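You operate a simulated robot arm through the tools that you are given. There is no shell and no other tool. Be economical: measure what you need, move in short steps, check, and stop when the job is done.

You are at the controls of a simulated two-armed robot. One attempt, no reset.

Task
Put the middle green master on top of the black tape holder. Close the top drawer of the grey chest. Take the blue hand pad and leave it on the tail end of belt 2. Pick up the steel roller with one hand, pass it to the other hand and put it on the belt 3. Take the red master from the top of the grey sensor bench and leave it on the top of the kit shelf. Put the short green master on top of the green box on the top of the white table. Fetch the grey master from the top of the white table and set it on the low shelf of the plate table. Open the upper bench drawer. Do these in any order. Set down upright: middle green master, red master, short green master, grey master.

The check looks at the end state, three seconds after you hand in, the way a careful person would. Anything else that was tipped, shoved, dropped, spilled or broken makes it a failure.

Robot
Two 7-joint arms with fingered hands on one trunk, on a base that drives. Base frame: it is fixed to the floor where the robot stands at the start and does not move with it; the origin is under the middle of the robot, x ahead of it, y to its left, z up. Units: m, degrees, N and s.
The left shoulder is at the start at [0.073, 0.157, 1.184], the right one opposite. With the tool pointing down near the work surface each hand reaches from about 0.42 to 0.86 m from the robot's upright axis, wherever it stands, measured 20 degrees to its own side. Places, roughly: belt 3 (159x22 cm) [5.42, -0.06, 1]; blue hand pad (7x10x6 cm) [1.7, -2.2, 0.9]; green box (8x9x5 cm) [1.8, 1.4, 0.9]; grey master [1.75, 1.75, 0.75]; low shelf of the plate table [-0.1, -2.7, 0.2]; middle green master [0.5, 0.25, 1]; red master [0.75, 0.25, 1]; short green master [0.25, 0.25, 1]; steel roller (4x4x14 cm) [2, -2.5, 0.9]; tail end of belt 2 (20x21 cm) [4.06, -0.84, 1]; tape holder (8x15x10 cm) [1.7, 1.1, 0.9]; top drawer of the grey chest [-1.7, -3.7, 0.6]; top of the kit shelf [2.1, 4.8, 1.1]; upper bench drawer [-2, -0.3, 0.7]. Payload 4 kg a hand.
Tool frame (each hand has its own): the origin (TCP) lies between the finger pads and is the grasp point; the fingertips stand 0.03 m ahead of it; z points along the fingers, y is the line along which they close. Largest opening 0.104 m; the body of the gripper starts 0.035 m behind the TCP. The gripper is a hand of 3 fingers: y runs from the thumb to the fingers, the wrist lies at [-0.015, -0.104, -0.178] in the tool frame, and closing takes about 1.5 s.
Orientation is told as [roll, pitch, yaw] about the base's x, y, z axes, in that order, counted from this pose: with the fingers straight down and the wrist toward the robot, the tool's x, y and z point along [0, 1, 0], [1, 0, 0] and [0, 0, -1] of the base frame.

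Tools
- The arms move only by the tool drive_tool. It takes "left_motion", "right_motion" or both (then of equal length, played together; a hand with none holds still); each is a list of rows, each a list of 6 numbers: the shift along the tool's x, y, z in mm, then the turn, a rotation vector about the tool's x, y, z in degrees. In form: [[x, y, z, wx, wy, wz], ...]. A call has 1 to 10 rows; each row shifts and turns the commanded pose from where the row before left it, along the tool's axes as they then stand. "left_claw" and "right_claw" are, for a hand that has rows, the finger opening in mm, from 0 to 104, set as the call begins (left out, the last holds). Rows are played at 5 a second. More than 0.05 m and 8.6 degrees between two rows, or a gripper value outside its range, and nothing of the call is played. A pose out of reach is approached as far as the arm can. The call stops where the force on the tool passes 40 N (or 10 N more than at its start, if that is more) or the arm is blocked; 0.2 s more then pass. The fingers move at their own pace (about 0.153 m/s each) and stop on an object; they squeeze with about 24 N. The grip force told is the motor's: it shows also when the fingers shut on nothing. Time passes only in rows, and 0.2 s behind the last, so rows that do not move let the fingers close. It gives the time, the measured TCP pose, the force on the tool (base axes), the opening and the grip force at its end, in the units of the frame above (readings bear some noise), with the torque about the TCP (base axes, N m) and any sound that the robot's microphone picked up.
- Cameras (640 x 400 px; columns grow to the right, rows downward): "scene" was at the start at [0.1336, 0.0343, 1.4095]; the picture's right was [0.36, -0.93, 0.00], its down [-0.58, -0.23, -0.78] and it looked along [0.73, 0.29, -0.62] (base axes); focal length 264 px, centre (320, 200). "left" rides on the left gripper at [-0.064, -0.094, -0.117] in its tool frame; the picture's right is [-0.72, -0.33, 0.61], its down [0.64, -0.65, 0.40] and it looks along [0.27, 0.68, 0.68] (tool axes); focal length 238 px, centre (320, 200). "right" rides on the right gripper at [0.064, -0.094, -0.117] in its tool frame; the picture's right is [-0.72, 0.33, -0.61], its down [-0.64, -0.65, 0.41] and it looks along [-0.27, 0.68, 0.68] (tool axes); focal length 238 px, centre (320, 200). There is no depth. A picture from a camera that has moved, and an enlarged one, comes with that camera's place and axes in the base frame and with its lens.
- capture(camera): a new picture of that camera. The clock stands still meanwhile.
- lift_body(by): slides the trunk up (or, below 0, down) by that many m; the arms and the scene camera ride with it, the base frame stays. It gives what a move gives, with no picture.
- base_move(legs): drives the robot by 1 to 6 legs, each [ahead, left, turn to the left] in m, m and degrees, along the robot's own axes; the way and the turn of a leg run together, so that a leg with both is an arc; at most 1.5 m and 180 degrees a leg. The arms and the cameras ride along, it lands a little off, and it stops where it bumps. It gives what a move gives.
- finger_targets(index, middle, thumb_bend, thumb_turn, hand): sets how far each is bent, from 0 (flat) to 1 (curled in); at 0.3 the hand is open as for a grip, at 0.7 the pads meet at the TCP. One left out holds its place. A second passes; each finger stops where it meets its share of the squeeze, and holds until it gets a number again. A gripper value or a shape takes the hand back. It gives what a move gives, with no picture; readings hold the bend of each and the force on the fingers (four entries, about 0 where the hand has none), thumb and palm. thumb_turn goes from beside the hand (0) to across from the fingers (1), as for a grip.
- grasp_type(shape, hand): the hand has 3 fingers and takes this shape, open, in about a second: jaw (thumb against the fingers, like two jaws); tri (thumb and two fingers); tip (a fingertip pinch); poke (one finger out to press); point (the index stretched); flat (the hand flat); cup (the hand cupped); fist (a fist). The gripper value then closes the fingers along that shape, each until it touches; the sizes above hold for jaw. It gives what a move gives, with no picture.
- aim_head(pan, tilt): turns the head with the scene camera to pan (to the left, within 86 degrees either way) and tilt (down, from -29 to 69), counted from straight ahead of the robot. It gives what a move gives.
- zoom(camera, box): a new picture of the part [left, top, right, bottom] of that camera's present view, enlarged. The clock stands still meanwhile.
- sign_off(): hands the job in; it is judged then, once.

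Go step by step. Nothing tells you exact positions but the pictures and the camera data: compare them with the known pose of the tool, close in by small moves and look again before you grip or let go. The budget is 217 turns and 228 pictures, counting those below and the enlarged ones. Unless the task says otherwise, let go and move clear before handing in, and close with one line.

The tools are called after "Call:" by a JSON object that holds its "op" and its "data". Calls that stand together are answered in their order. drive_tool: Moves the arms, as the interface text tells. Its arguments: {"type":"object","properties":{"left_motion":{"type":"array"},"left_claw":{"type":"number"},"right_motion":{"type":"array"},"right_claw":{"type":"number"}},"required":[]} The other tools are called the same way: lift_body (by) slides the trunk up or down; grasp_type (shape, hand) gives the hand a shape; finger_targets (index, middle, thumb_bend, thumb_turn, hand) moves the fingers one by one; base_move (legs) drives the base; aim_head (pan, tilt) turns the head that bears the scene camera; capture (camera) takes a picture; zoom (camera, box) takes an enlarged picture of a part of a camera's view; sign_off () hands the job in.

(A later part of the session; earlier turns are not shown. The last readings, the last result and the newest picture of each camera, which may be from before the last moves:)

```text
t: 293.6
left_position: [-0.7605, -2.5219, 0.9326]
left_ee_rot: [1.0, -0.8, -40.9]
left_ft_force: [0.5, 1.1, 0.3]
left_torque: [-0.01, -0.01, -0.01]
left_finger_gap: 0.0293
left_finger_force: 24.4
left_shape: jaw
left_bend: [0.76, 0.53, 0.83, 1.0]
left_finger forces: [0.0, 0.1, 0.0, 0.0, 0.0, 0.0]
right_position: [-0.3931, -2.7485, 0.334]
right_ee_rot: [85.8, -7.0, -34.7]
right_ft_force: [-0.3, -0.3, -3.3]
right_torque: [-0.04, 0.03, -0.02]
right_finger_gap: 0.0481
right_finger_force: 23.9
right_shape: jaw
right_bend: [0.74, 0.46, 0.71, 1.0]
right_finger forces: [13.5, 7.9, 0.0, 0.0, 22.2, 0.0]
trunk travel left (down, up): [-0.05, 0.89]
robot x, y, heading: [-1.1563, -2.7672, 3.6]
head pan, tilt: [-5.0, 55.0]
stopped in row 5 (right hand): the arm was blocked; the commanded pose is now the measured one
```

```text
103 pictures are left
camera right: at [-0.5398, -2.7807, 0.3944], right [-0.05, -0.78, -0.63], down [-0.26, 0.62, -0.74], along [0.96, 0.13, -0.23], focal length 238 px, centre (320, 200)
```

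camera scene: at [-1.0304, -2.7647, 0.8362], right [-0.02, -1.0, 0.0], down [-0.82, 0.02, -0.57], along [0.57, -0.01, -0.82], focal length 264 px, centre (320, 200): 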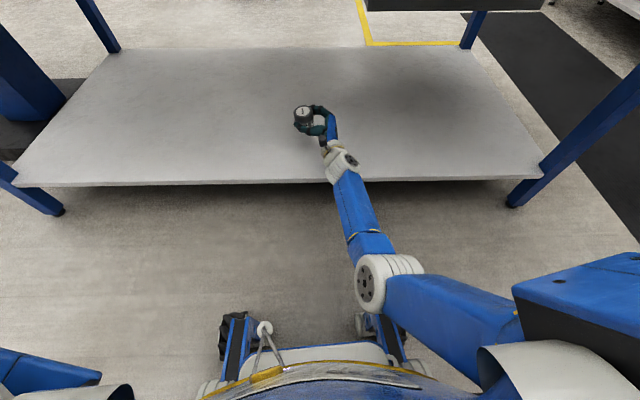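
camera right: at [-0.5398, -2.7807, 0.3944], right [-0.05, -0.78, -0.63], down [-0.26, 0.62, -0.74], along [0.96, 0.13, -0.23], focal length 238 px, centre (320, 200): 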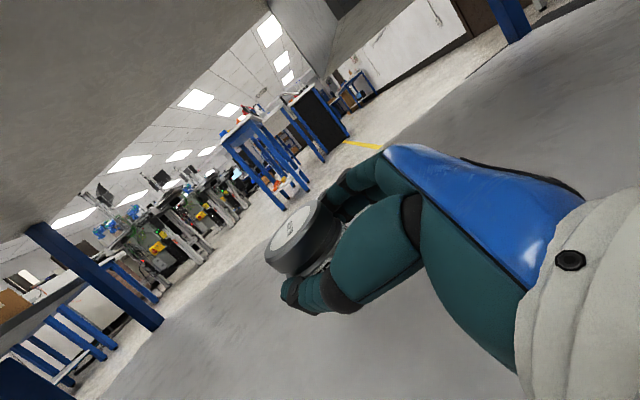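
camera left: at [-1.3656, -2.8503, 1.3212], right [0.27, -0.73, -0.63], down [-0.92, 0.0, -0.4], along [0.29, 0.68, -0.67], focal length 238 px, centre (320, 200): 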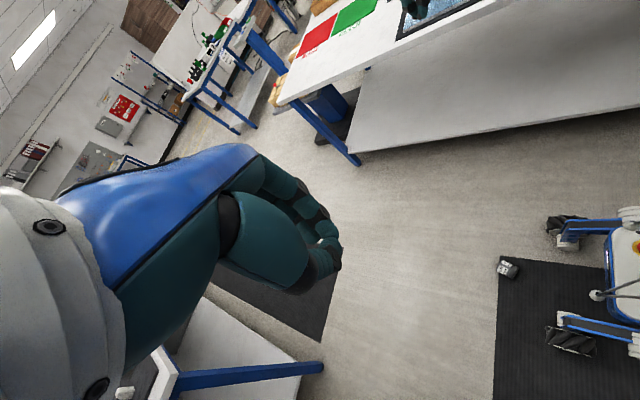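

The elbow is touching the front wheel. I'm raising the trunk a little so the arm straightens, then levelling the hand.

Call:
{"op": "lift_body", "data": {"by": 0.13}}

Call:
{"op": "drive_tool", "data": {"right_motion": [[0, 0, 0, 0, 4.2, 7], [-20, 0, 0, 0, 0, 0], [-30, 0, 0, 0, 0, 0], [-30, 0, 0, 0, 0, 0], [-30, 0, 0, 0, 0, 0], [-20, 0, 0, 0, 0, 0], [0, 0, 0, 0, 0, 0]]}}

Call:
{"op": "capture", "data": {"camera": "scene"}}

Call:
{"op": "capture", "data": {"camera": "right"}}

```text
t: 295.2
left_position: [-0.7605, -2.5222, 1.0634]
left_ee_rot: [1.0, -0.9, -40.9]
left_ft_force: [0.7, -0.7, -0.2]
left_torque: [0.0, -0.01, 0.01]
left_finger_gap: 0.0291
left_finger_force: 24.1
left_shape: jaw
left_bend: [0.76, 0.53, 0.83, 1.0]
left_finger forces: [0.1, 0.1, 0.0, 0.0, 0.0, 0.0]
right_position: [-0.3918, -2.7469, 0.4641]
right_ee_rot: [86.0, -7.0, -34.8]
right_ft_force: [0.2, -0.2, -2.6]
right_torque: [-0.03, 0.03, -0.01]
right_finger_gap: 0.0481
right_finger_force: 24.3
right_shape: jaw
right_bend: [0.74, 0.46, 0.71, 1.0]
right_finger forces: [13.4, 8.0, 0.0, 0.0, 22.1, 0.1]
trunk travel left (down, up): [-0.18, 0.76]
robot x, y, heading: [-1.1544, -2.7688, 3.9]
head pan, tilt: [-5.0, 55.0]
```

```text
t: 296.8
left_position: [-0.7603, -2.5222, 1.0626]
left_ee_rot: [1.1, -0.9, -40.9]
left_ft_force: [0.0, 0.1, 0.0]
left_torque: [0.03, 0.0, -0.02]
left_finger_gap: 0.0292
left_finger_force: 24.3
left_shape: jaw
left_bend: [0.76, 0.53, 0.83, 1.0]
left_finger forces: [0.0, 0.0, 0.0, 0.0, 0.0, 0.0]
right_position: [-0.3965, -2.7432, 0.3764]
right_ee_rot: [90.2, 0.1, -34.9]
right_ft_force: [0.2, 0.1, -3.2]
right_torque: [-0.06, 0.03, 0.01]
right_finger_gap: 0.0478
right_finger_force: 24.2
right_shape: jaw
right_bend: [0.74, 0.47, 0.71, 1.0]
right_finger forces: [13.3, 8.0, 0.0, 0.0, 21.7, 0.0]
right hand out of reach, approached as far as the arm can: row 5, 6
trunk travel left (down, up): [-0.18, 0.76]
robot x, y, heading: [-1.1571, -2.7674, 3.7]
head pan, tilt: [-5.0, 55.0]
```

```text
102 pictures are left
camera scene: at [-1.0298, -2.7645, 0.9662], right [-0.02, -1.0, 0.0], down [-0.82, 0.02, -0.57], along [0.57, -0.01, -0.82], focal length 264 px, centre (320, 200)
```

scene: 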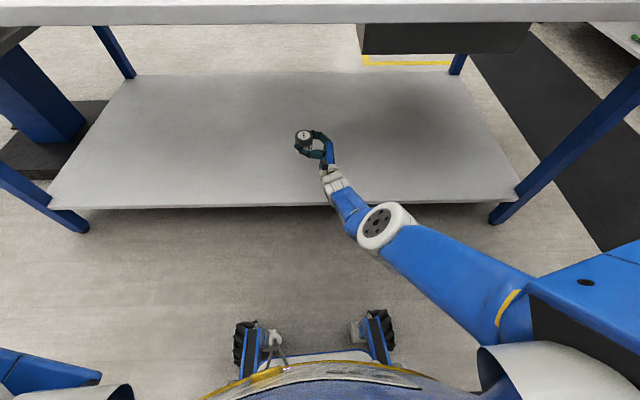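

```text
101 pictures are left
camera right: at [-0.5402, -2.785, 0.4398], right [-0.08, -0.69, -0.72], down [-0.3, 0.71, -0.64], along [0.95, 0.17, -0.27], focal length 238 px, centre (320, 200)
```

right: 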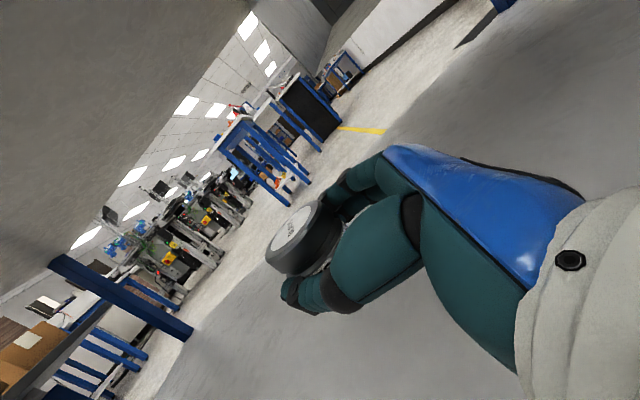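

The hand is level and the arm is nearly straight with the elbow high. I'm lowering the rest with the trunk.

Call:
{"op": "lift_body", "data": {"by": -0.1}}

Call:
{"op": "zoom", "data": {"camera": "scene", "box": [220, 60, 420, 210]}}

Call:
{"op": "capture", "data": {"camera": "right"}}

```text
t: 298.1
left_position: [-0.7612, -2.5218, 0.9639]
left_ee_rot: [1.0, -0.9, -40.8]
left_ft_force: [0.0, 0.1, 0.5]
left_torque: [0.05, -0.02, -0.01]
left_finger_gap: 0.0288
left_finger_force: 23.7
left_shape: jaw
left_bend: [0.76, 0.53, 0.83, 1.0]
left_finger forces: [0.0, 0.0, 0.0, 0.0, 0.0, 0.0]
right_position: [-0.3973, -2.7437, 0.2764]
right_ee_rot: [90.3, 0.0, -35.0]
right_ft_force: [-0.6, 0.0, -2.3]
right_torque: [-0.03, 0.02, 0.0]
right_finger_gap: 0.0481
right_finger_force: 24.1
right_shape: jaw
right_bend: [0.74, 0.47, 0.71, 1.0]
right_finger forces: [13.3, 8.0, 0.0, 0.0, 21.8, 0.0]
trunk travel left (down, up): [-0.08, 0.86]
robot x, y, heading: [-1.1502, -2.7698, 3.5]
head pan, tilt: [-5.0, 55.0]
```

```text
2.67 times, centred on (320, 135) of scene
camera zoom: at [-1.0302, -2.7646, 0.8662], right [-0.02, -1.0, 0.0], down [-0.82, 0.02, -0.57], along [0.57, -0.01, -0.82], focal length 705 px, centre (320, 373)
```

zoom: 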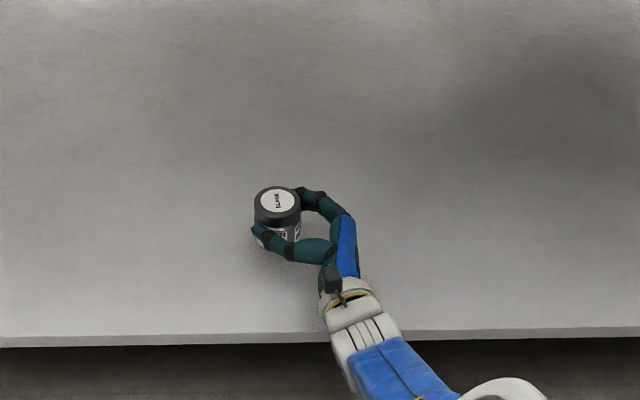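

```text
99 pictures are left
camera right: at [-0.5403, -2.7856, 0.34], right [-0.08, -0.69, -0.72], down [-0.3, 0.71, -0.64], along [0.95, 0.17, -0.27], focal length 238 px, centre (320, 200)
```

right: 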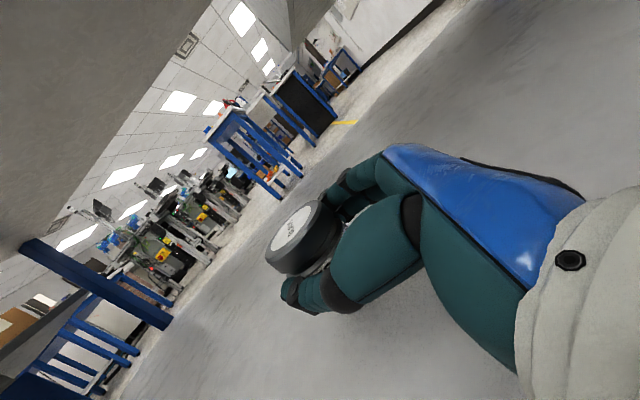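

The wrist housing is right above the shelf edge. I'm pulling back 4.5 cm so it clears, then lowering further.

Call:
{"op": "base_move", "data": {"legs": [[-0.045, 0, 0]]}}

Call:
{"op": "lift_body", "data": {"by": -0.02}}

Call:
{"op": "zoom", "data": {"camera": "scene", "box": [240, 80, 400, 200]}}

```text
t: 299.0
left_position: [-0.8063, -2.5262, 0.9648]
left_ee_rot: [1.1, -1.1, -41.0]
left_ft_force: [0.3, -1.2, -0.1]
left_torque: [0.01, 0.0, 0.0]
left_finger_gap: 0.0292
left_finger_force: 23.8
left_shape: jaw
left_bend: [0.76, 0.53, 0.83, 1.0]
left_finger forces: [0.1, 0.1, 0.1, 0.0, 0.0, 0.1]
right_position: [-0.4411, -2.7495, 0.2766]
right_ee_rot: [90.3, 0.0, -35.0]
right_ft_force: [0.6, -0.4, -2.5]
right_torque: [-0.07, 0.03, 0.0]
right_finger_gap: 0.048
right_finger_force: 24.1
right_shape: jaw
right_bend: [0.74, 0.47, 0.71, 1.0]
right_finger forces: [13.2, 7.9, 0.1, 0.0, 21.8, 0.1]
trunk travel left (down, up): [-0.08, 0.86]
robot x, y, heading: [-1.1988, -2.7729, 3.7]
head pan, tilt: [-5.0, 55.0]
```

```text
t: 299.7
left_position: [-0.8065, -2.526, 0.9437]
left_ee_rot: [1.1, -1.0, -40.9]
left_ft_force: [0.2, -0.6, 0.8]
left_torque: [0.0, -0.02, -0.02]
left_finger_gap: 0.0291
left_finger_force: 24.4
left_shape: jaw
left_bend: [0.76, 0.53, 0.83, 1.0]
left_finger forces: [0.1, 0.0, 0.0, 0.0, 0.0, 0.0]
right_position: [-0.4397, -2.7469, 0.2568]
right_ee_rot: [90.3, 0.0, -35.1]
right_ft_force: [0.3, 0.2, -2.1]
right_torque: [-0.07, -0.01, -0.02]
right_finger_gap: 0.0477
right_finger_force: 24.5
right_shape: jaw
right_bend: [0.74, 0.47, 0.71, 1.0]
right_finger forces: [13.3, 8.0, 0.0, 0.1, 21.7, 0.1]
trunk travel left (down, up): [-0.06, 0.88]
robot x, y, heading: [-1.2021, -2.7702, 3.5]
head pan, tilt: [-5.0, 55.0]
```

```text
3.33 times, centred on (320, 140) of scene
camera zoom: at [-1.0747, -2.7677, 0.8462], right [-0.02, -1.0, 0.0], down [-0.82, 0.02, -0.57], along [0.57, -0.02, -0.82], focal length 881 px, centre (320, 400)
```

zoom: 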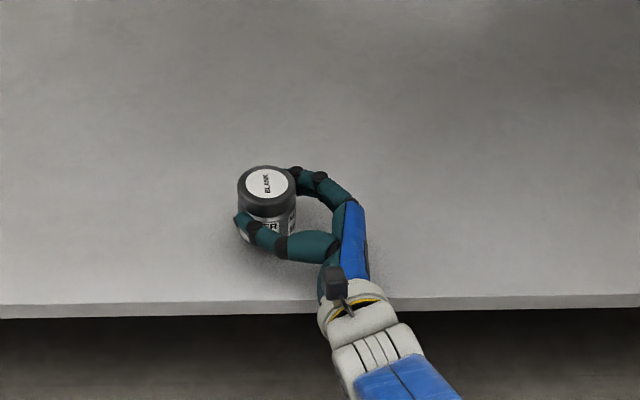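

The base of the master looks about 2–3 cm above the shelf. I'm lowering gently with the trunk while watching the forces.

Call:
{"op": "lift_body", "data": {"by": -0.015}}

Call:
{"op": "zoom", "data": {"camera": "scene", "box": [270, 110, 350, 170]}}

Call:
{"op": "zoom", "data": {"camera": "right", "box": [200, 180, 440, 380]}}

```text
t: 300.3
left_position: [-0.8068, -2.5259, 0.9286]
left_ee_rot: [1.0, -1.0, -41.0]
left_ft_force: [0.2, -0.8, -0.6]
left_torque: [0.0, 0.02, 0.0]
left_finger_gap: 0.0291
left_finger_force: 23.9
left_shape: jaw
left_bend: [0.76, 0.53, 0.83, 1.0]
left_finger forces: [0.1, 0.0, 0.0, 0.1, 0.0, 0.1]
right_position: [-0.4404, -2.748, 0.2415]
right_ee_rot: [90.3, 0.0, -35.1]
right_ft_force: [0.6, -0.5, -3.0]
right_torque: [-0.05, 0.04, 0.01]
right_finger_gap: 0.0478
right_finger_force: 24.3
right_shape: jaw
right_bend: [0.74, 0.47, 0.71, 1.0]
right_finger forces: [13.3, 8.1, 0.0, 0.0, 21.8, 0.0]
trunk travel left (down, up): [-0.045, 0.895]
robot x, y, heading: [-1.1945, -2.7726, 3.4]
head pan, tilt: [-5.0, 55.0]
```

```text
6.67 times, centred on (310, 140) of scene
camera zoom: at [-1.0748, -2.7678, 0.8312], right [-0.02, -1.0, 0.0], down [-0.82, 0.02, -0.57], along [0.57, -0.02, -0.82], focal length 1762 px, centre (387, 600)
```

zoom: 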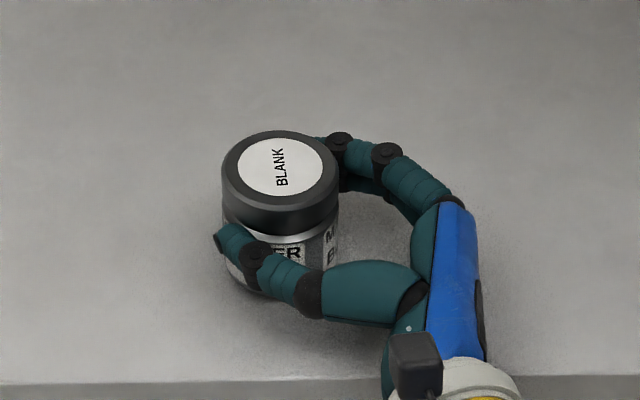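

```text
2.00 times, centred on (320, 280) of right
camera zoom: at [-0.5848, -2.7895, 0.3054], right [-0.08, -0.69, -0.72], down [-0.3, 0.71, -0.64], along [0.95, 0.16, -0.26], focal length 477 px, centre (320, 40)
```

zoom: 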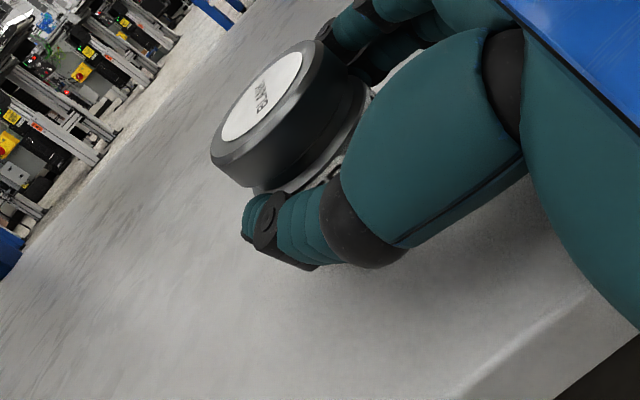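

Call:
{"op": "lift_body", "data": {"by": -0.01}}

Call:
{"op": "lift_body", "data": {"by": -0.006}}

Call:
{"op": "zoom", "data": {"camera": "scene", "box": [270, 110, 350, 170]}}

```text
t: 300.9
left_position: [-0.8094, -2.525, 0.9205]
left_ee_rot: [1.1, -1.2, -41.0]
left_ft_force: [0.0, 0.0, 0.2]
left_torque: [0.05, -0.01, 0.0]
left_finger_gap: 0.0289
left_finger_force: 23.9
left_shape: jaw
left_bend: [0.76, 0.53, 0.83, 1.0]
left_finger forces: [0.1, 0.1, 0.0, 0.1, 0.0, 0.1]
right_position: [-0.44, -2.7479, 0.2368]
right_ee_rot: [90.5, -0.3, -35.0]
right_ft_force: [-0.8, 1.2, 9.5]
right_torque: [0.0, -0.34, 0.02]
right_finger_gap: 0.0478
right_finger_force: 24.1
right_shape: jaw
right_bend: [0.74, 0.47, 0.71, 1.0]
right_finger forces: [12.8, 8.3, 0.1, 0.0, 22.2, 0.0]
trunk travel left (down, up): [-0.035, 0.905]
robot x, y, heading: [-1.1967, -2.7729, 3.8]
head pan, tilt: [-5.0, 55.0]
```

```text
t: 301.4
left_position: [-0.8095, -2.5257, 0.9146]
left_ee_rot: [1.2, -1.1, -41.1]
left_ft_force: [1.1, 0.4, 0.1]
left_torque: [0.0, -0.01, 0.04]
left_finger_gap: 0.0289
left_finger_force: 23.7
left_shape: jaw
left_bend: [0.76, 0.53, 0.83, 1.0]
left_finger forces: [0.0, 0.0, 0.0, 0.0, 0.0, 0.1]
right_position: [-0.4399, -2.7479, 0.2312]
right_ee_rot: [90.8, -0.3, -35.0]
right_ft_force: [4.2, 2.7, 20.8]
right_torque: [0.14, -0.55, 0.09]
right_finger_gap: 0.0479
right_finger_force: 24.0
right_shape: jaw
right_bend: [0.74, 0.46, 0.71, 0.99]
right_finger forces: [14.7, 9.3, 0.0, 0.1, 21.8, 0.0]
trunk travel left (down, up): [-0.029, 0.911]
robot x, y, heading: [-1.1981, -2.7759, 3.7]
head pan, tilt: [-5.0, 55.0]
```

```text
6.67 times, centred on (310, 140) of scene
camera zoom: at [-1.0782, -2.7677, 0.8161], right [-0.02, -1.0, 0.0], down [-0.82, 0.02, -0.58], along [0.58, -0.02, -0.82], focal length 1762 px, centre (387, 600)
```

zoom: 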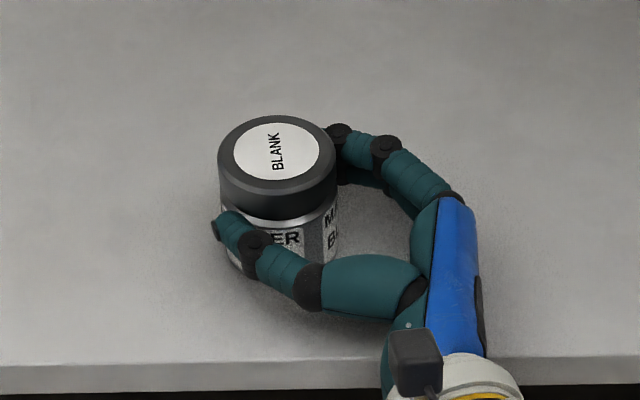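

It's in contact, and the torque says the base is resting on its far edge. I'm relieving the load slightly, opening, then withdrawing straight back along the fingers.

Call:
{"op": "lift_body", "data": {"by": 0.005}}

Call:
{"op": "drive_tool", "data": {"right_motion": [[0, 0, 0, 0, 0, 0], [0, 0, 0, 0, 0, 0], [0, 0, 0, 0, 0, 0], [0, 0, 0, 0, 0, 0], [0, 0, 0, 0, 0, 0], [0, 0, 0, 0, 0, 0], [0, 0, 0, 0, 0, 0]], "right_claw": 104}}

Call:
{"op": "zoom", "data": {"camera": "scene", "box": [270, 110, 350, 170]}}

Call:
{"op": "capture", "data": {"camera": "right"}}

```text
t: 302.0
left_position: [-0.8082, -2.5255, 0.9189]
left_ee_rot: [1.2, -1.0, -40.9]
left_ft_force: [1.0, -0.5, 0.5]
left_torque: [-0.02, 0.03, 0.01]
left_finger_gap: 0.0289
left_finger_force: 24.4
left_shape: jaw
left_bend: [0.76, 0.53, 0.83, 1.0]
left_finger forces: [0.0, 0.0, 0.1, 0.1, 0.0, 0.0]
right_position: [-0.4419, -2.7478, 0.2326]
right_ee_rot: [90.4, -0.1, -35.0]
right_ft_force: [3.7, 2.7, 13.9]
right_torque: [0.04, -0.42, 0.07]
right_finger_gap: 0.0481
right_finger_force: 23.7
right_shape: jaw
right_bend: [0.74, 0.46, 0.71, 0.99]
right_finger forces: [14.8, 9.4, 0.0, 0.0, 22.4, 0.0]
trunk travel left (down, up): [-0.034, 0.906]
robot x, y, heading: [-1.1998, -2.773, 3.4]
head pan, tilt: [-5.0, 55.0]
```

```text
t: 303.6
left_position: [-0.8074, -2.5254, 0.9185]
left_ee_rot: [1.2, -1.0, -41.0]
left_ft_force: [-0.5, 0.4, 0.6]
left_torque: [0.0, 0.01, 0.02]
left_finger_gap: 0.0289
left_finger_force: 23.8
left_shape: jaw
left_bend: [0.76, 0.53, 0.83, 1.0]
left_finger forces: [0.1, 0.0, 0.0, 0.0, 0.1, 0.0]
right_position: [-0.441, -2.7481, 0.231]
right_ee_rot: [90.5, 0.1, -35.1]
right_ft_force: [0.1, 0.0, -0.2]
right_torque: [0.03, 0.01, 0.01]
right_finger_gap: 0.1034
right_finger_force: 0.1
right_shape: jaw
right_bend: [0.3, 0.3, 0.3, 0.98]
right_finger forces: [0.0, 0.0, 0.0, 0.0, 0.0, 0.0]
trunk travel left (down, up): [-0.034, 0.906]
robot x, y, heading: [-1.1976, -2.7697, 3.3]
head pan, tilt: [-5.0, 55.0]
```

```text
6.67 times, centred on (310, 140) of scene
camera zoom: at [-1.075, -2.7677, 0.8202], right [-0.02, -1.0, 0.0], down [-0.82, 0.02, -0.57], along [0.57, -0.02, -0.82], focal length 1762 px, centre (387, 600)
```

zoom: 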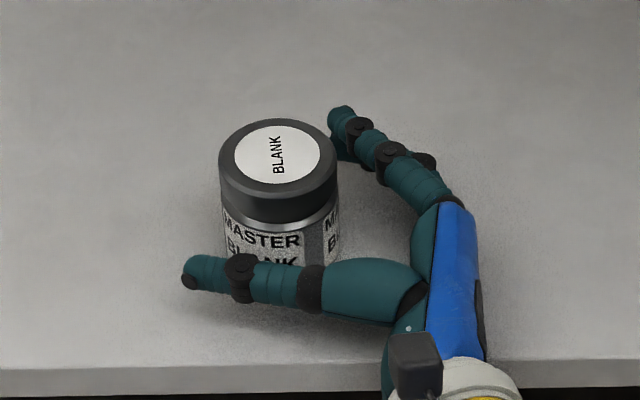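

```text
93 pictures are left
camera right: at [-0.5848, -2.7894, 0.2946], right [-0.08, -0.69, -0.72], down [-0.3, 0.71, -0.64], along [0.95, 0.16, -0.26], focal length 238 px, centre (320, 200)
```

right: 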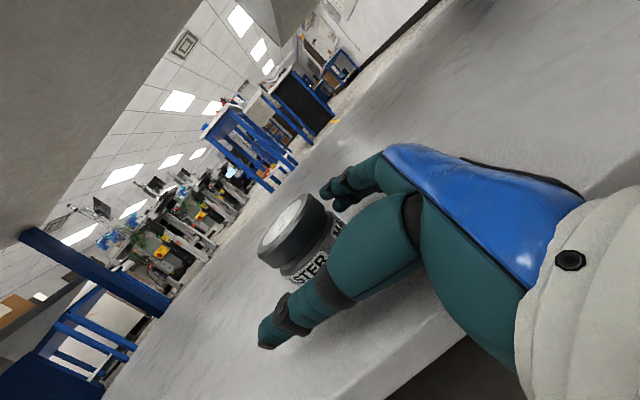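

The grey master stands upright on the low shelf. I'm withdrawing the hand along the finger direction by moving the base.

Call:
{"op": "base_move", "data": {"legs": [[-0.1, -0.13, 0]]}}

Call:
{"op": "capture", "data": {"camera": "scene"}}

```text
t: 305.0
left_position: [-0.8987, -2.6615, 0.9175]
left_ee_rot: [1.1, -1.1, -40.8]
left_ft_force: [-0.1, 0.6, -0.8]
left_torque: [0.01, 0.0, -0.04]
left_finger_gap: 0.029
left_finger_force: 24.2
left_shape: jaw
left_bend: [0.76, 0.53, 0.83, 1.0]
left_finger forces: [0.0, 0.1, 0.1, 0.0, 0.0, 0.1]
right_position: [-0.5328, -2.882, 0.2317]
right_ee_rot: [90.3, -0.2, -34.9]
right_ft_force: [0.5, -0.6, -0.3]
right_torque: [0.03, 0.04, 0.02]
right_finger_gap: 0.104
right_finger_force: 0.1
right_shape: jaw
right_bend: [0.3, 0.3, 0.3, 0.98]
right_finger forces: [0.0, 0.0, 0.0, 0.0, 0.0, 0.0]
trunk travel left (down, up): [-0.034, 0.906]
robot x, y, heading: [-1.2896, -2.9095, 3.8]
head pan, tilt: [-5.0, 55.0]
```

```text
92 pictures are left
camera scene: at [-1.1662, -2.9027, 0.8203], right [-0.02, -1.0, 0.0], down [-0.82, 0.02, -0.57], along [0.57, -0.01, -0.82], focal length 264 px, centre (320, 200)
```

scene: 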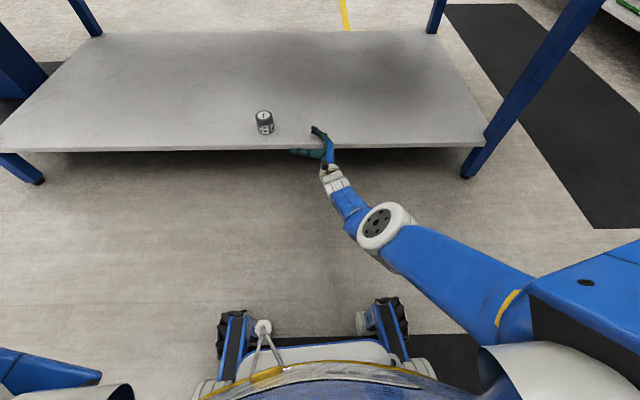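

The hand is clear of the master. I'm backing off a bit more, raising the trunk, and turning the right hand back to pointing down.

Call:
{"op": "base_move", "data": {"legs": [[-0.08, 0.0, 0]]}}

Call:
{"op": "lift_body", "data": {"by": 0.1}}

Call:
{"op": "drive_tool", "data": {"right_motion": [[0, -20, -30, 0, 0, 0], [0, -20, -30, 0, 0, 0], [0, -20, -20, 0, 0, 0]]}}

Call:
{"op": "lift_body", "data": {"by": 0.4}}

Call:
{"op": "drive_tool", "data": {"right_motion": [[0, 0, 0, 0, -8.5, 0], [0, 0, 0, 0, -8.5, 0], [0, 0, 0, 0, -8.5, 0], [0, 0, 0, 0, -8.5, 0], [0, 0, 0, 0, -8.5, 0], [0, 0, 0, 0, -8.5, 0], [0, 0, 0, 0, -8.5, 0], [0, 0, 0, 0, -8.5, 0], [0, 0, 0, 0, -8.5, 0], [0, 0, 0, 0, -8.5, 0]]}}

Call:
{"op": "capture", "data": {"camera": "scene"}}

```text
t: 306.1
left_position: [-0.9814, -2.6655, 0.9193]
left_ee_rot: [1.2, -1.1, -40.7]
left_ft_force: [0.1, -0.7, -0.7]
left_torque: [0.03, -0.04, -0.01]
left_finger_gap: 0.0293
left_finger_force: 24.2
left_shape: jaw
left_bend: [0.76, 0.53, 0.83, 1.0]
left_finger forces: [0.1, 0.0, 0.1, 0.0, 0.0, 0.0]
right_position: [-0.6116, -2.8862, 0.2328]
right_ee_rot: [90.4, -0.1, -34.8]
right_ft_force: [-0.5, -0.4, 0.7]
right_torque: [0.02, -0.02, 0.01]
right_finger_gap: 0.1036
right_finger_force: 0.2
right_shape: jaw
right_bend: [0.3, 0.3, 0.3, 0.98]
right_finger forces: [0.0, 0.0, 0.0, 0.0, 0.0, 0.1]
trunk travel left (down, up): [-0.034, 0.906]
robot x, y, heading: [-1.3704, -2.9105, 3.8]
head pan, tilt: [-5.0, 55.0]
```

```text
t: 307.4
left_position: [-0.9817, -2.6673, 1.0206]
left_ee_rot: [1.2, -1.1, -40.7]
left_ft_force: [-0.1, 0.1, -0.5]
left_torque: [0.02, 0.0, -0.03]
left_finger_gap: 0.0287
left_finger_force: 24.2
left_shape: jaw
left_bend: [0.76, 0.53, 0.83, 1.0]
left_finger forces: [0.0, 0.1, 0.0, 0.0, 0.0, 0.0]
right_position: [-0.6106, -2.8869, 0.3313]
right_ee_rot: [90.4, -0.1, -34.9]
right_ft_force: [0.6, 0.0, 0.1]
right_torque: [0.0, 0.01, 0.0]
right_finger_gap: 0.1034
right_finger_force: 0.0
right_shape: jaw
right_bend: [0.3, 0.3, 0.3, 0.98]
right_finger forces: [0.1, 0.0, 0.1, 0.1, 0.0, 0.0]
trunk travel left (down, up): [-0.134, 0.806]
robot x, y, heading: [-1.3705, -2.9144, 3.7]
head pan, tilt: [-5.0, 55.0]
```

```text
t: 308.0
left_position: [-0.9819, -2.6691, 1.021]
left_ee_rot: [1.5, -1.3, -40.8]
left_ft_force: [0.2, 0.6, -0.4]
left_torque: [-0.01, 0.0, -0.02]
left_finger_gap: 0.0292
left_finger_force: 24.0
left_shape: jaw
left_bend: [0.76, 0.53, 0.83, 1.0]
left_finger forces: [0.1, 0.0, 0.1, 0.0, 0.0, 0.0]
right_position: [-0.6386, -3.0134, 0.3475]
right_ee_rot: [86.1, -8.0, -38.9]
right_ft_force: [0.2, 0.2, 0.5]
right_torque: [-0.05, 0.02, -0.01]
right_finger_gap: 0.1042
right_finger_force: 0.0
right_shape: jaw
right_bend: [0.3, 0.3, 0.3, 0.97]
right_finger forces: [0.1, 0.0, 0.0, 0.1, 0.0, 0.0]
trunk travel left (down, up): [-0.134, 0.806]
robot x, y, heading: [-1.37, -2.9138, 3.8]
head pan, tilt: [-5.0, 55.0]
stopped in row 3 (right hand): the arm was blocked; the commanded pose is now the measured one
```

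```text
t: 311.9
left_position: [-0.9814, -2.6672, 1.4206]
left_ee_rot: [1.3, -1.2, -40.8]
left_ft_force: [0.0, 0.5, 0.1]
left_torque: [-0.01, -0.01, 0.0]
left_finger_gap: 0.0291
left_finger_force: 23.6
left_shape: jaw
left_bend: [0.76, 0.53, 0.83, 1.0]
left_finger forces: [0.0, 0.0, 0.1, 0.0, 0.0, 0.0]
right_position: [-0.6389, -3.0129, 0.7458]
right_ee_rot: [85.9, -8.0, -38.9]
right_ft_force: [0.5, 0.4, 0.1]
right_torque: [0.0, -0.01, -0.03]
right_finger_gap: 0.104
right_finger_force: 0.0
right_shape: jaw
right_bend: [0.3, 0.3, 0.3, 0.97]
right_finger forces: [0.0, 0.1, 0.0, 0.0, 0.0, 0.0]
trunk travel left (down, up): [-0.534, 0.406]
robot x, y, heading: [-1.3731, -2.9119, 4.0]
head pan, tilt: [-5.0, 55.0]
```

```text
t: 312.9
left_position: [-0.9842, -2.6676, 1.4215]
left_ee_rot: [1.5, -1.2, -40.8]
left_ft_force: [0.1, -0.1, -0.1]
left_torque: [-0.03, 0.01, 0.01]
left_finger_gap: 0.0292
left_finger_force: 24.7
left_shape: jaw
left_bend: [0.76, 0.53, 0.83, 1.0]
left_finger forces: [0.0, 0.0, 0.1, 0.0, 0.1, 0.0]
right_position: [-0.6225, -3.1129, 0.7572]
right_ee_rot: [47.4, -14.4, -42.1]
right_ft_force: [0.6, -0.3, 0.4]
right_torque: [-0.03, -0.01, 0.02]
right_finger_gap: 0.1037
right_finger_force: 0.1
right_shape: jaw
right_bend: [0.3, 0.3, 0.3, 0.98]
right_finger forces: [0.0, 0.1, 0.1, 0.0, 0.0, 0.1]
trunk travel left (down, up): [-0.534, 0.406]
robot x, y, heading: [-1.3695, -2.9109, 3.9]
head pan, tilt: [-5.0, 55.0]
stopped in row 5 (right hand): the arm was blocked; the commanded pose is now the measured one
```

```text
91 pictures are left
camera scene: at [-1.2443, -2.9092, 1.3203], right [-0.02, -1.0, 0.0], down [-0.82, 0.02, -0.57], along [0.57, -0.01, -0.82], focal length 264 px, centre (320, 200)
```

scene: 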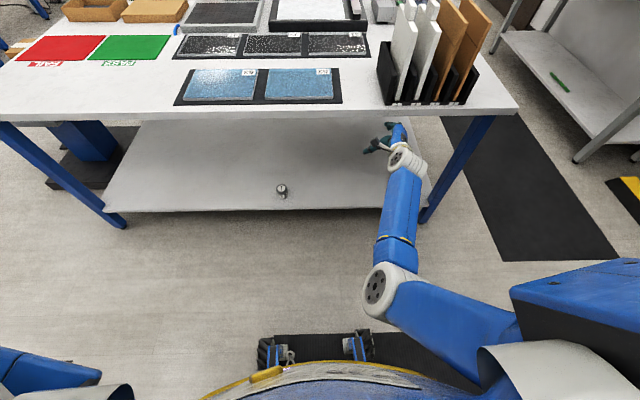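

The arm is in an awkward pose near the table edge but outside it. I'm first drawing the hand up and back toward me.

Call:
{"op": "drive_tool", "data": {"right_motion": [[24, -2, -38, 0, 0, 0], [24, -2, -38, 0, 0, 0], [24, -2, -38, 0, 0, 0], [24, -2, -38, 0, 0, 0], [24, -2, -38, 0, 0, 0], [24, -2, -38, 0, 0, 0], [0, 0, 0, 0, 0, 0]]}}

Call:
{"op": "capture", "data": {"camera": "scene"}}

```text
t: 314.5
left_position: [-0.9835, -2.6693, 1.4202]
left_ee_rot: [1.4, -1.2, -41.0]
left_ft_force: [-0.1, 0.5, -0.2]
left_torque: [-0.01, -0.02, 0.0]
left_finger_gap: 0.0287
left_finger_force: 24.4
left_shape: jaw
left_bend: [0.76, 0.53, 0.83, 1.0]
left_finger forces: [0.1, 0.0, 0.0, 0.0, 0.1, 0.1]
right_position: [-0.7236, -3.1374, 1.0092]
right_ee_rot: [45.4, -16.9, -43.3]
right_ft_force: [0.6, 0.6, -0.5]
right_torque: [-0.01, -0.01, -0.01]
right_finger_gap: 0.1037
right_finger_force: 0.1
right_shape: jaw
right_bend: [0.3, 0.3, 0.3, 0.98]
right_finger forces: [0.1, 0.0, 0.0, 0.0, 0.0, 0.1]
trunk travel left (down, up): [-0.534, 0.406]
robot x, y, heading: [-1.3707, -2.9102, 3.7]
head pan, tilt: [-5.0, 55.0]
```

```text
90 pictures are left
camera scene: at [-1.2439, -2.909, 1.3203], right [-0.02, -1.0, 0.0], down [-0.82, 0.02, -0.57], along [0.57, -0.01, -0.82], focal length 264 px, centre (320, 200)
```

scene: 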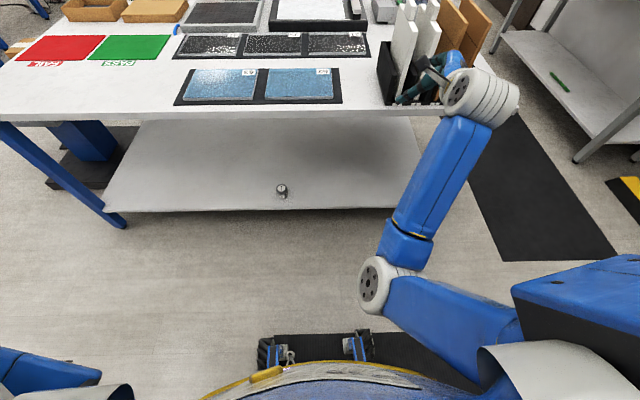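

Call:
{"op": "drive_tool", "data": {"right_motion": [[0, 0, 0, 0, -7.5, 0], [0, 0, 0, 0, -7.5, 0], [0, 0, 0, 0, -7.5, 0], [0, 0, 0, 0, -7.5, 0], [0, 0, 0, 0, -7.5, 0], [0, 0, 0, 0, -7.5, 0], [0, 0, 0, 8, 0, 0], [0, 0, 0, 8, 0, 0], [0, 0, 0, 0, 0, 0]], "right_claw": 0}}

```text
t: 316.5
left_position: [-0.9839, -2.6678, 1.4209]
left_ee_rot: [1.4, -1.2, -40.7]
left_ft_force: [-0.7, -0.5, -0.2]
left_torque: [-0.01, -0.01, -0.02]
left_finger_gap: 0.029
left_finger_force: 24.2
left_shape: jaw
left_bend: [0.76, 0.53, 0.83, 1.0]
left_finger forces: [0.0, 0.1, 0.1, 0.1, 0.0, 0.1]
right_position: [-0.7266, -3.1115, 1.0051]
right_ee_rot: [2.4, 2.0, -41.2]
right_ft_force: [0.0, 1.4, -0.2]
right_torque: [0.0, 0.0, 0.02]
right_finger_gap: 0.0
right_finger_force: 24.2
right_shape: jaw
right_bend: [0.7, 0.7, 0.46, 1.0]
right_finger forces: [0.0, 0.1, 0.1, 0.0, 0.0, 0.0]
trunk travel left (down, up): [-0.534, 0.406]
robot x, y, heading: [-1.3678, -2.9113, 4.0]
head pan, tilt: [-5.0, 55.0]
```

The hand points down again. I'm tucking it in, then driving to stand east of the open chest drawer, facing west.

Call:
{"op": "drive_tool", "data": {"right_motion": [[0, -20, 0, -2, -2.4, -7.5], [0, -20, 0, 0, 0, -7.5], [0, -20, 0, 0, 0, -7.5], [0, -20, 0, 0, 0, -7.5], [0, -20, 0, 0, 0, -7.5], [0, -20, 0, 0, 0, -7.5], [0, -20, 0, 0, 0, -7.5], [0, 0, 0, 0, 0, 0]]}}

Call:
{"op": "base_move", "data": {"legs": [[0.2, 0, 0], [0, 0, 176], [-0.25, 0, 0], [0, 0.8, 0]]}}

Call:
{"op": "aim_head", "data": {"pan": 0, "tilt": 40}}

Call:
{"op": "capture", "data": {"camera": "scene"}}

```text
t: 318.5
left_position: [-0.9852, -2.6685, 1.4223]
left_ee_rot: [1.5, -1.2, -40.8]
left_ft_force: [0.1, -0.3, -0.6]
left_torque: [-0.03, 0.01, 0.01]
left_finger_gap: 0.029
left_finger_force: 24.0
left_shape: jaw
left_bend: [0.76, 0.53, 0.83, 1.0]
left_finger forces: [0.0, 0.0, 0.1, 0.1, 0.0, 0.0]
right_position: [-0.8162, -3.1238, 1.0069]
right_ee_rot: [-5.1, -2.2, -1.0]
right_ft_force: [-0.1, 0.0, -0.5]
right_torque: [0.04, -0.02, 0.0]
right_finger_gap: 0.0002
right_finger_force: 24.1
right_shape: jaw
right_bend: [0.7, 0.7, 0.46, 1.0]
right_finger forces: [0.1, 0.1, 0.0, 0.1, 0.0, 0.1]
right hand out of reach, approached as far as the arm can: row 6, 7
trunk travel left (down, up): [-0.534, 0.406]
robot x, y, heading: [-1.3692, -2.9113, 3.8]
head pan, tilt: [-5.0, 55.0]
stopped in row 8 (right hand): the arm was blocked; the commanded pose is now the measured one
```

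```text
t: 332.4
left_position: [-1.3908, -3.8945, 1.4221]
left_ee_rot: [1.6, -1.1, 131.5]
left_ft_force: [-0.2, 0.3, -0.2]
left_torque: [-0.04, 0.01, 0.01]
left_finger_gap: 0.029
left_finger_force: 24.3
left_shape: jaw
left_bend: [0.76, 0.53, 0.83, 1.0]
left_finger forces: [0.0, 0.1, 0.0, 0.1, 0.1, 0.1]
right_position: [-1.4975, -3.4207, 1.006]
right_ee_rot: [-4.8, -2.3, 171.3]
right_ft_force: [-0.5, 0.7, 0.5]
right_torque: [0.01, 0.01, -0.01]
right_finger_gap: 0.0
right_finger_force: 23.7
right_shape: jaw
right_bend: [0.7, 0.7, 0.46, 1.0]
right_finger forces: [0.0, 0.0, 0.1, 0.0, 0.0, 0.0]
trunk travel left (down, up): [-0.534, 0.406]
robot x, y, heading: [-0.9801, -3.709, 176.1]
head pan, tilt: [-5.0, 55.0]
```

```text
t: 333.2
left_position: [-1.3888, -3.8968, 1.4227]
left_ee_rot: [1.7, -1.2, 131.4]
left_ft_force: [-0.2, 0.9, 0.3]
left_torque: [0.0, -0.02, 0.0]
left_finger_gap: 0.029
left_finger_force: 24.0
left_shape: jaw
left_bend: [0.76, 0.53, 0.83, 1.0]
left_finger forces: [0.0, 0.0, 0.0, 0.0, 0.1, 0.1]
right_position: [-1.4963, -3.4219, 1.0077]
right_ee_rot: [-5.0, -2.3, 171.4]
right_ft_force: [-1.2, 0.4, 0.7]
right_torque: [0.04, -0.02, -0.05]
right_finger_gap: 0.0
right_finger_force: 24.0
right_shape: jaw
right_bend: [0.7, 0.7, 0.46, 1.0]
right_finger forces: [0.0, 0.0, 0.1, 0.0, 0.0, 0.0]
trunk travel left (down, up): [-0.534, 0.406]
robot x, y, heading: [-0.9788, -3.7053, 176.2]
head pan, tilt: [0.0, 40.0]
```

```text
89 pictures are left
camera scene: at [-1.1148, -3.6973, 1.3409], right [0.07, 1.0, 0.0], down [0.64, -0.04, -0.76], along [-0.76, 0.05, -0.65], focal length 264 px, centre (320, 200)
```

scene: 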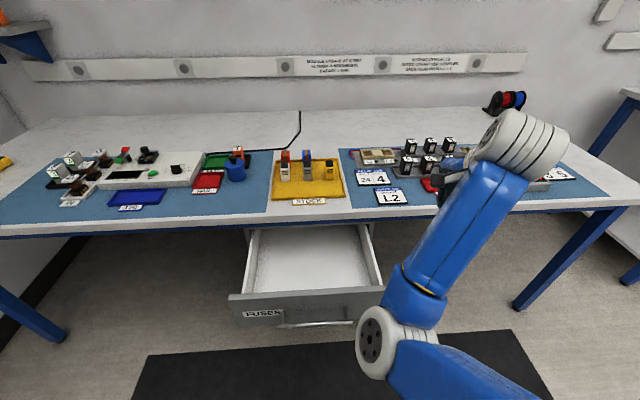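

The drawer marked "FUSES" is open toward me with its front at x≈-1.5 and y from -3.5 to -3.92. I'm moving the closed right hand in front of its centre and lowering.

Call:
{"op": "base_move", "data": {"legs": [[-0.08, 0, 3.5]]}}

Call:
{"op": "drive_tool", "data": {"right_motion": [[40, 0, 0, 2.3, 5, 0], [40, 0, 0, 0, 0, 0], [40, 0, 0, 0, 0, 0], [40, 0, 0, 0, 0, 0], [40, 0, 0, 0, 0, 0], [40, 0, 0, 0, 0, 0], [40, 0, 0, 0, 0, 0], [0, 0, 0, 0, 0, 0]]}}

Call:
{"op": "lift_body", "data": {"by": -0.35}}

Call:
{"op": "capture", "data": {"camera": "scene"}}

Call:
{"op": "capture", "data": {"camera": "right"}}

```text
t: 334.2
left_position: [-1.3011, -3.9237, 1.422]
left_ee_rot: [1.3, -1.1, 134.8]
left_ft_force: [-0.6, -0.8, 0.1]
left_torque: [-0.01, -0.06, 0.02]
left_finger_gap: 0.029
left_finger_force: 24.0
left_shape: jaw
left_bend: [0.76, 0.53, 0.83, 1.0]
left_finger forces: [0.0, 0.0, 0.0, 0.1, 0.0, 0.1]
right_position: [-1.4359, -3.4557, 1.0051]
right_ee_rot: [-5.0, -2.3, 174.7]
right_ft_force: [0.4, 0.2, -0.5]
right_torque: [0.03, 0.02, 0.03]
right_finger_gap: 0.0
right_finger_force: 23.9
right_shape: jaw
right_bend: [0.7, 0.7, 0.46, 1.0]
right_finger forces: [0.0, 0.0, 0.0, 0.0, 0.0, 0.0]
trunk travel left (down, up): [-0.534, 0.406]
robot x, y, heading: [-0.8975, -3.7093, 179.5]
head pan, tilt: [0.0, 40.0]
```

```text
t: 336.2
left_position: [-1.292, -3.9239, 1.425]
left_ee_rot: [1.7, -1.4, 134.8]
left_ft_force: [0.0, 0.3, -0.5]
left_torque: [0.02, 0.02, -0.02]
left_finger_gap: 0.0291
left_finger_force: 23.9
left_shape: jaw
left_bend: [0.76, 0.53, 0.83, 1.0]
left_finger forces: [0.0, 0.0, 0.0, 0.1, 0.1, 0.1]
right_position: [-1.4804, -3.6862, 1.0054]
right_ee_rot: [-4.3, -2.9, 169.8]
right_ft_force: [0.5, -0.1, -0.2]
right_torque: [0.01, -0.02, -0.01]
right_finger_gap: 0.0
right_finger_force: 23.6
right_shape: jaw
right_bend: [0.7, 0.7, 0.46, 1.0]
right_finger forces: [0.1, 0.0, 0.0, 0.0, 0.1, 0.1]
trunk travel left (down, up): [-0.534, 0.406]
robot x, y, heading: [-0.9, -3.7103, 179.7]
head pan, tilt: [0.0, 40.0]
stopped in row 8 (right hand): the arm was blocked; the commanded pose is now the measured one
```

```text
t: 338.6
left_position: [-1.2903, -3.9237, 1.1548]
left_ee_rot: [1.7, -1.4, 134.9]
left_ft_force: [0.2, 0.0, -1.8]
left_torque: [0.04, -0.03, 0.0]
left_finger_gap: 0.0291
left_finger_force: 24.1
left_shape: jaw
left_bend: [0.76, 0.53, 0.83, 1.0]
left_finger forces: [0.0, 0.1, 0.1, 0.1, 0.0, 0.0]
right_position: [-1.4801, -3.6858, 0.7444]
right_ee_rot: [-4.0, -4.5, 169.7]
right_ft_force: [1.0, 0.8, 7.9]
right_torque: [-0.07, 0.01, 0.02]
right_finger_gap: 0.0
right_finger_force: 24.2
right_shape: jaw
right_bend: [0.7, 0.7, 0.46, 1.0]
right_finger forces: [0.0, 0.0, 0.0, 0.0, 0.0, 0.1]
trunk travel left (down, up): [-0.266, 0.674]
robot x, y, heading: [-0.8986, -3.7095, 179.5]
head pan, tilt: [0.0, 40.0]
stopped: the force on the tool passed its limit at 55 N (the readings are from after the stop); the commanded pose is now the measured one
```

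```text
88 pictures are left
camera scene: at [-1.0346, -3.7101, 1.072], right [0.01, 1.0, 0.0], down [0.64, 0.0, -0.77], along [-0.77, 0.01, -0.64], focal length 264 px, centre (320, 200)
```

scene: 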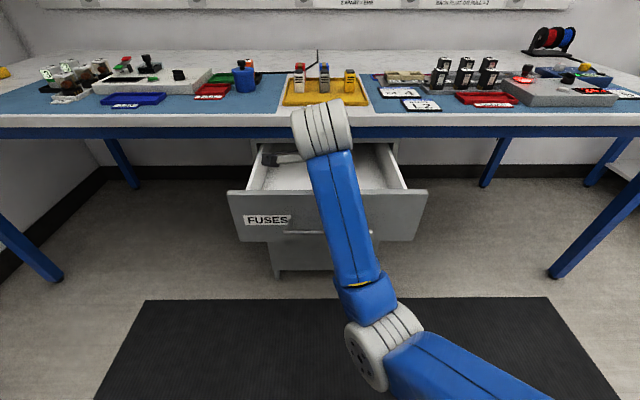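

```text
87 pictures are left
camera right: at [-1.3906, -3.7747, 0.8485], right [-0.15, 0.71, 0.69], down [0.73, 0.55, -0.41], along [-0.67, 0.44, -0.6], focal length 238 px, centre (320, 200)
```

right: 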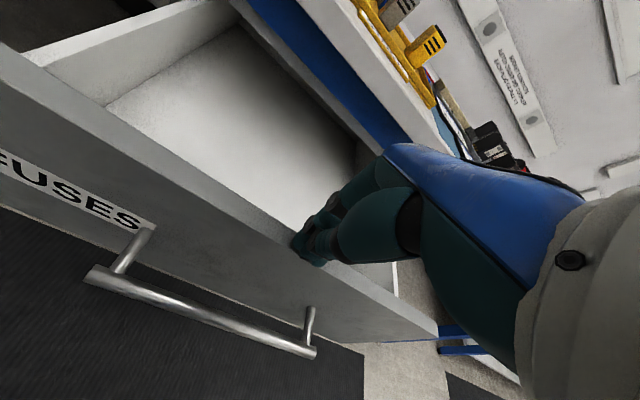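

The fingertips came down on the top edge of the drawer front at z≈0.71, with only light force. I'm lifting off and moving back to get in front of the panel.

Call:
{"op": "drive_tool", "data": {"right_motion": [[0, 0, -20, 0, 0, 0], [0, 0, -20, 0, 0, 0], [5, -30, 0, 0, 0, 0], [5, -30, 0, 0, 0, 0], [5, -30, 0, 0, 0, 0], [0, 0, 0, 0, 0, 0]]}}

Call:
{"op": "capture", "data": {"camera": "scene"}}

Call:
{"op": "capture", "data": {"camera": "right"}}

```text
t: 339.9
left_position: [-1.2892, -3.9233, 1.1568]
left_ee_rot: [1.7, -1.4, 134.8]
left_ft_force: [-0.4, -0.4, 0.6]
left_torque: [0.01, 0.03, -0.03]
left_finger_gap: 0.0291
left_finger_force: 23.6
left_shape: jaw
left_bend: [0.76, 0.53, 0.83, 1.0]
left_finger forces: [0.0, 0.0, 0.1, 0.0, 0.0, 0.0]
right_position: [-1.4577, -3.6583, 0.7409]
right_ee_rot: [-8.7, -8.4, 165.1]
right_ft_force: [0.5, -0.3, 0.1]
right_torque: [-0.02, 0.01, 0.0]
right_finger_gap: 0.0
right_finger_force: 24.1
right_shape: jaw
right_bend: [0.7, 0.7, 0.46, 1.0]
right_finger forces: [0.0, 0.0, 0.1, 0.0, 0.1, 0.1]
right hand out of reach, approached as far as the arm can: row 3, 4, 5
trunk travel left (down, up): [-0.266, 0.674]
robot x, y, heading: [-0.8959, -3.7114, 179.5]
head pan, tilt: [0.0, 40.0]
stopped in row 6 (right hand): the arm was blocked; the commanded pose is now the measured one
```

```text
86 pictures are left
camera scene: at [-1.0356, -3.7099, 1.0726], right [0.01, 1.0, 0.0], down [0.64, 0.0, -0.76], along [-0.76, 0.01, -0.64], focal length 264 px, centre (320, 200)
```

scene: 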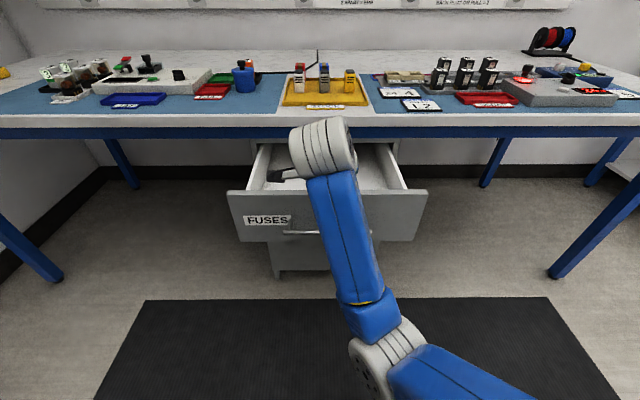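

```text
85 pictures are left
camera right: at [-1.3728, -3.7645, 0.8332], right [-0.05, 0.65, 0.76], down [0.76, 0.52, -0.39], along [-0.65, 0.55, -0.52], focal length 238 px, centre (320, 200)
```

right: 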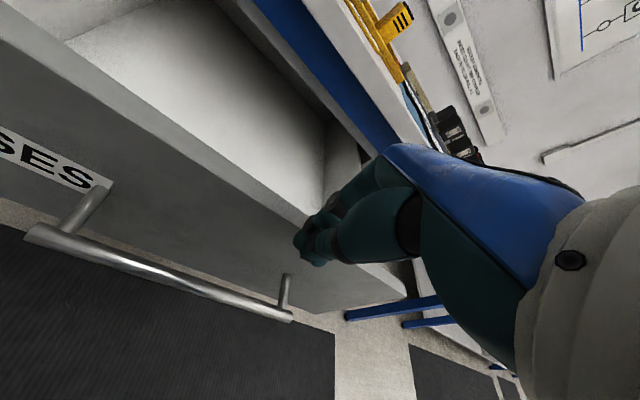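

The right arm is at a joint limit here, so I'll use the left hand, which is in a normal posture in front of the drawer. I'm raising the right hand clear and lowering the left.

Call:
{"op": "drive_tool", "data": {"right_motion": [[0, 0, -35, 0, 0, 0], [0, 0, -35, 0, 0, 0], [0, 0, -35, 0, 0, 0], [0, 0, -35, 0, 0, 0]]}}

Call:
{"op": "drive_tool", "data": {"left_motion": [[0, 0, 47, 0, 0, 0], [0, 0, 47, 0, 0, 0], [0, 0, 47, 0, 0, 0], [0, 0, 47, 0, 0, 0], [0, 0, 47, 0, 0, 0], [0, 0, 47, 0, 0, 0], [0, 0, 47, 0, 0, 0], [0, 0, 47, 0, 0, 0], [0, 0, 47, 0, 0, 0], [0, 0, 47, 0, 0, 0]], "left_claw": 0}}

Call:
{"op": "capture", "data": {"camera": "scene"}}

Call:
{"op": "capture", "data": {"camera": "left"}}

```text
t: 341.1
left_position: [-1.2885, -3.9232, 1.1583]
left_ee_rot: [1.9, -1.5, 134.8]
left_ft_force: [0.3, -0.4, 0.1]
left_torque: [-0.01, -0.03, 0.0]
left_finger_gap: 0.029
left_finger_force: 24.4
left_shape: jaw
left_bend: [0.76, 0.53, 0.83, 1.0]
left_finger forces: [0.1, 0.1, 0.0, 0.0, 0.0, 0.1]
right_position: [-1.5021, -3.6336, 0.8629]
right_ee_rot: [-10.6, -10.2, 161.2]
right_ft_force: [0.3, 1.0, -0.7]
right_torque: [0.01, 0.0, -0.01]
right_finger_gap: 0.0
right_finger_force: 24.0
right_shape: jaw
right_bend: [0.7, 0.7, 0.46, 1.0]
right_finger forces: [0.0, 0.1, 0.0, 0.0, 0.1, 0.0]
right hand out of reach, approached as far as the arm can: row 2, 3, 4
trunk travel left (down, up): [-0.266, 0.674]
robot x, y, heading: [-0.8957, -3.7073, 179.5]
head pan, tilt: [0.0, 40.0]
stopped in row 4 (right hand): the arm was blocked; the commanded pose is now the measured one
```

```text
t: 343.3
left_position: [-1.3089, -3.9245, 0.6845]
left_ee_rot: [1.9, -1.6, 134.8]
left_ft_force: [0.3, 0.5, -0.4]
left_torque: [0.02, 0.0, 0.0]
left_finger_gap: 0.0291
left_finger_force: 24.1
left_shape: jaw
left_bend: [0.76, 0.53, 0.83, 1.0]
left_finger forces: [0.0, 0.0, 0.0, 0.0, 0.0, 0.1]
right_position: [-1.502, -3.6355, 0.8609]
right_ee_rot: [-10.8, -10.3, 161.2]
right_ft_force: [0.0, -0.4, 0.5]
right_torque: [0.01, 0.03, -0.01]
right_finger_gap: 0.0002
right_finger_force: 24.1
right_shape: jaw
right_bend: [0.7, 0.7, 0.46, 1.0]
right_finger forces: [0.0, 0.0, 0.0, 0.0, 0.1, 0.0]
trunk travel left (down, up): [-0.266, 0.674]
robot x, y, heading: [-0.8997, -3.7127, 179.9]
head pan, tilt: [0.0, 40.0]
```

```text
84 pictures are left
camera scene: at [-1.0358, -3.711, 1.0726], right [0.01, 1.0, 0.0], down [0.64, 0.0, -0.76], along [-0.76, 0.01, -0.64], focal length 264 px, centre (320, 200)
```

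scene: 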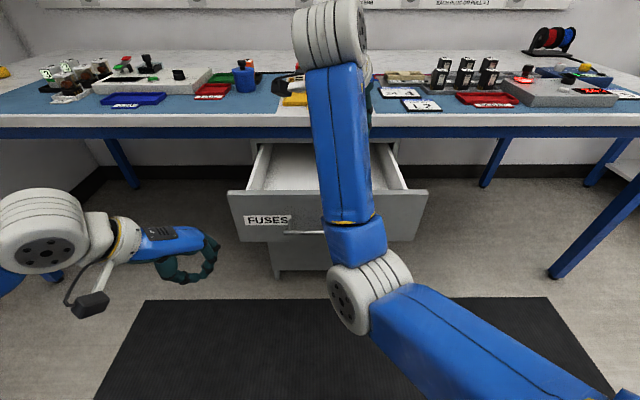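

```text
83 pictures are left
camera left: at [-1.1923, -3.9468, 0.7959], right [0.71, 0.27, -0.65], down [-0.01, -0.92, -0.4], along [-0.7, 0.29, -0.65], focal length 238 px, centre (320, 200)
```

left: 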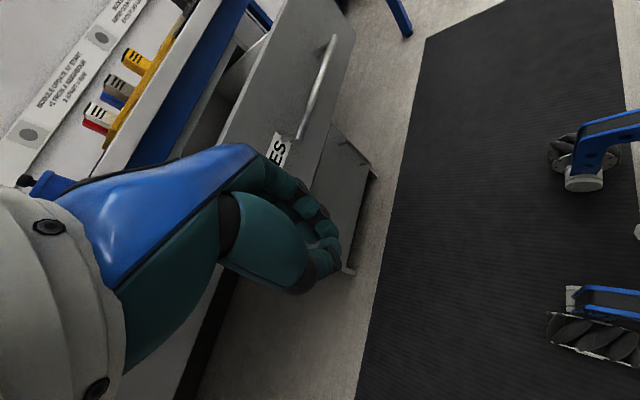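

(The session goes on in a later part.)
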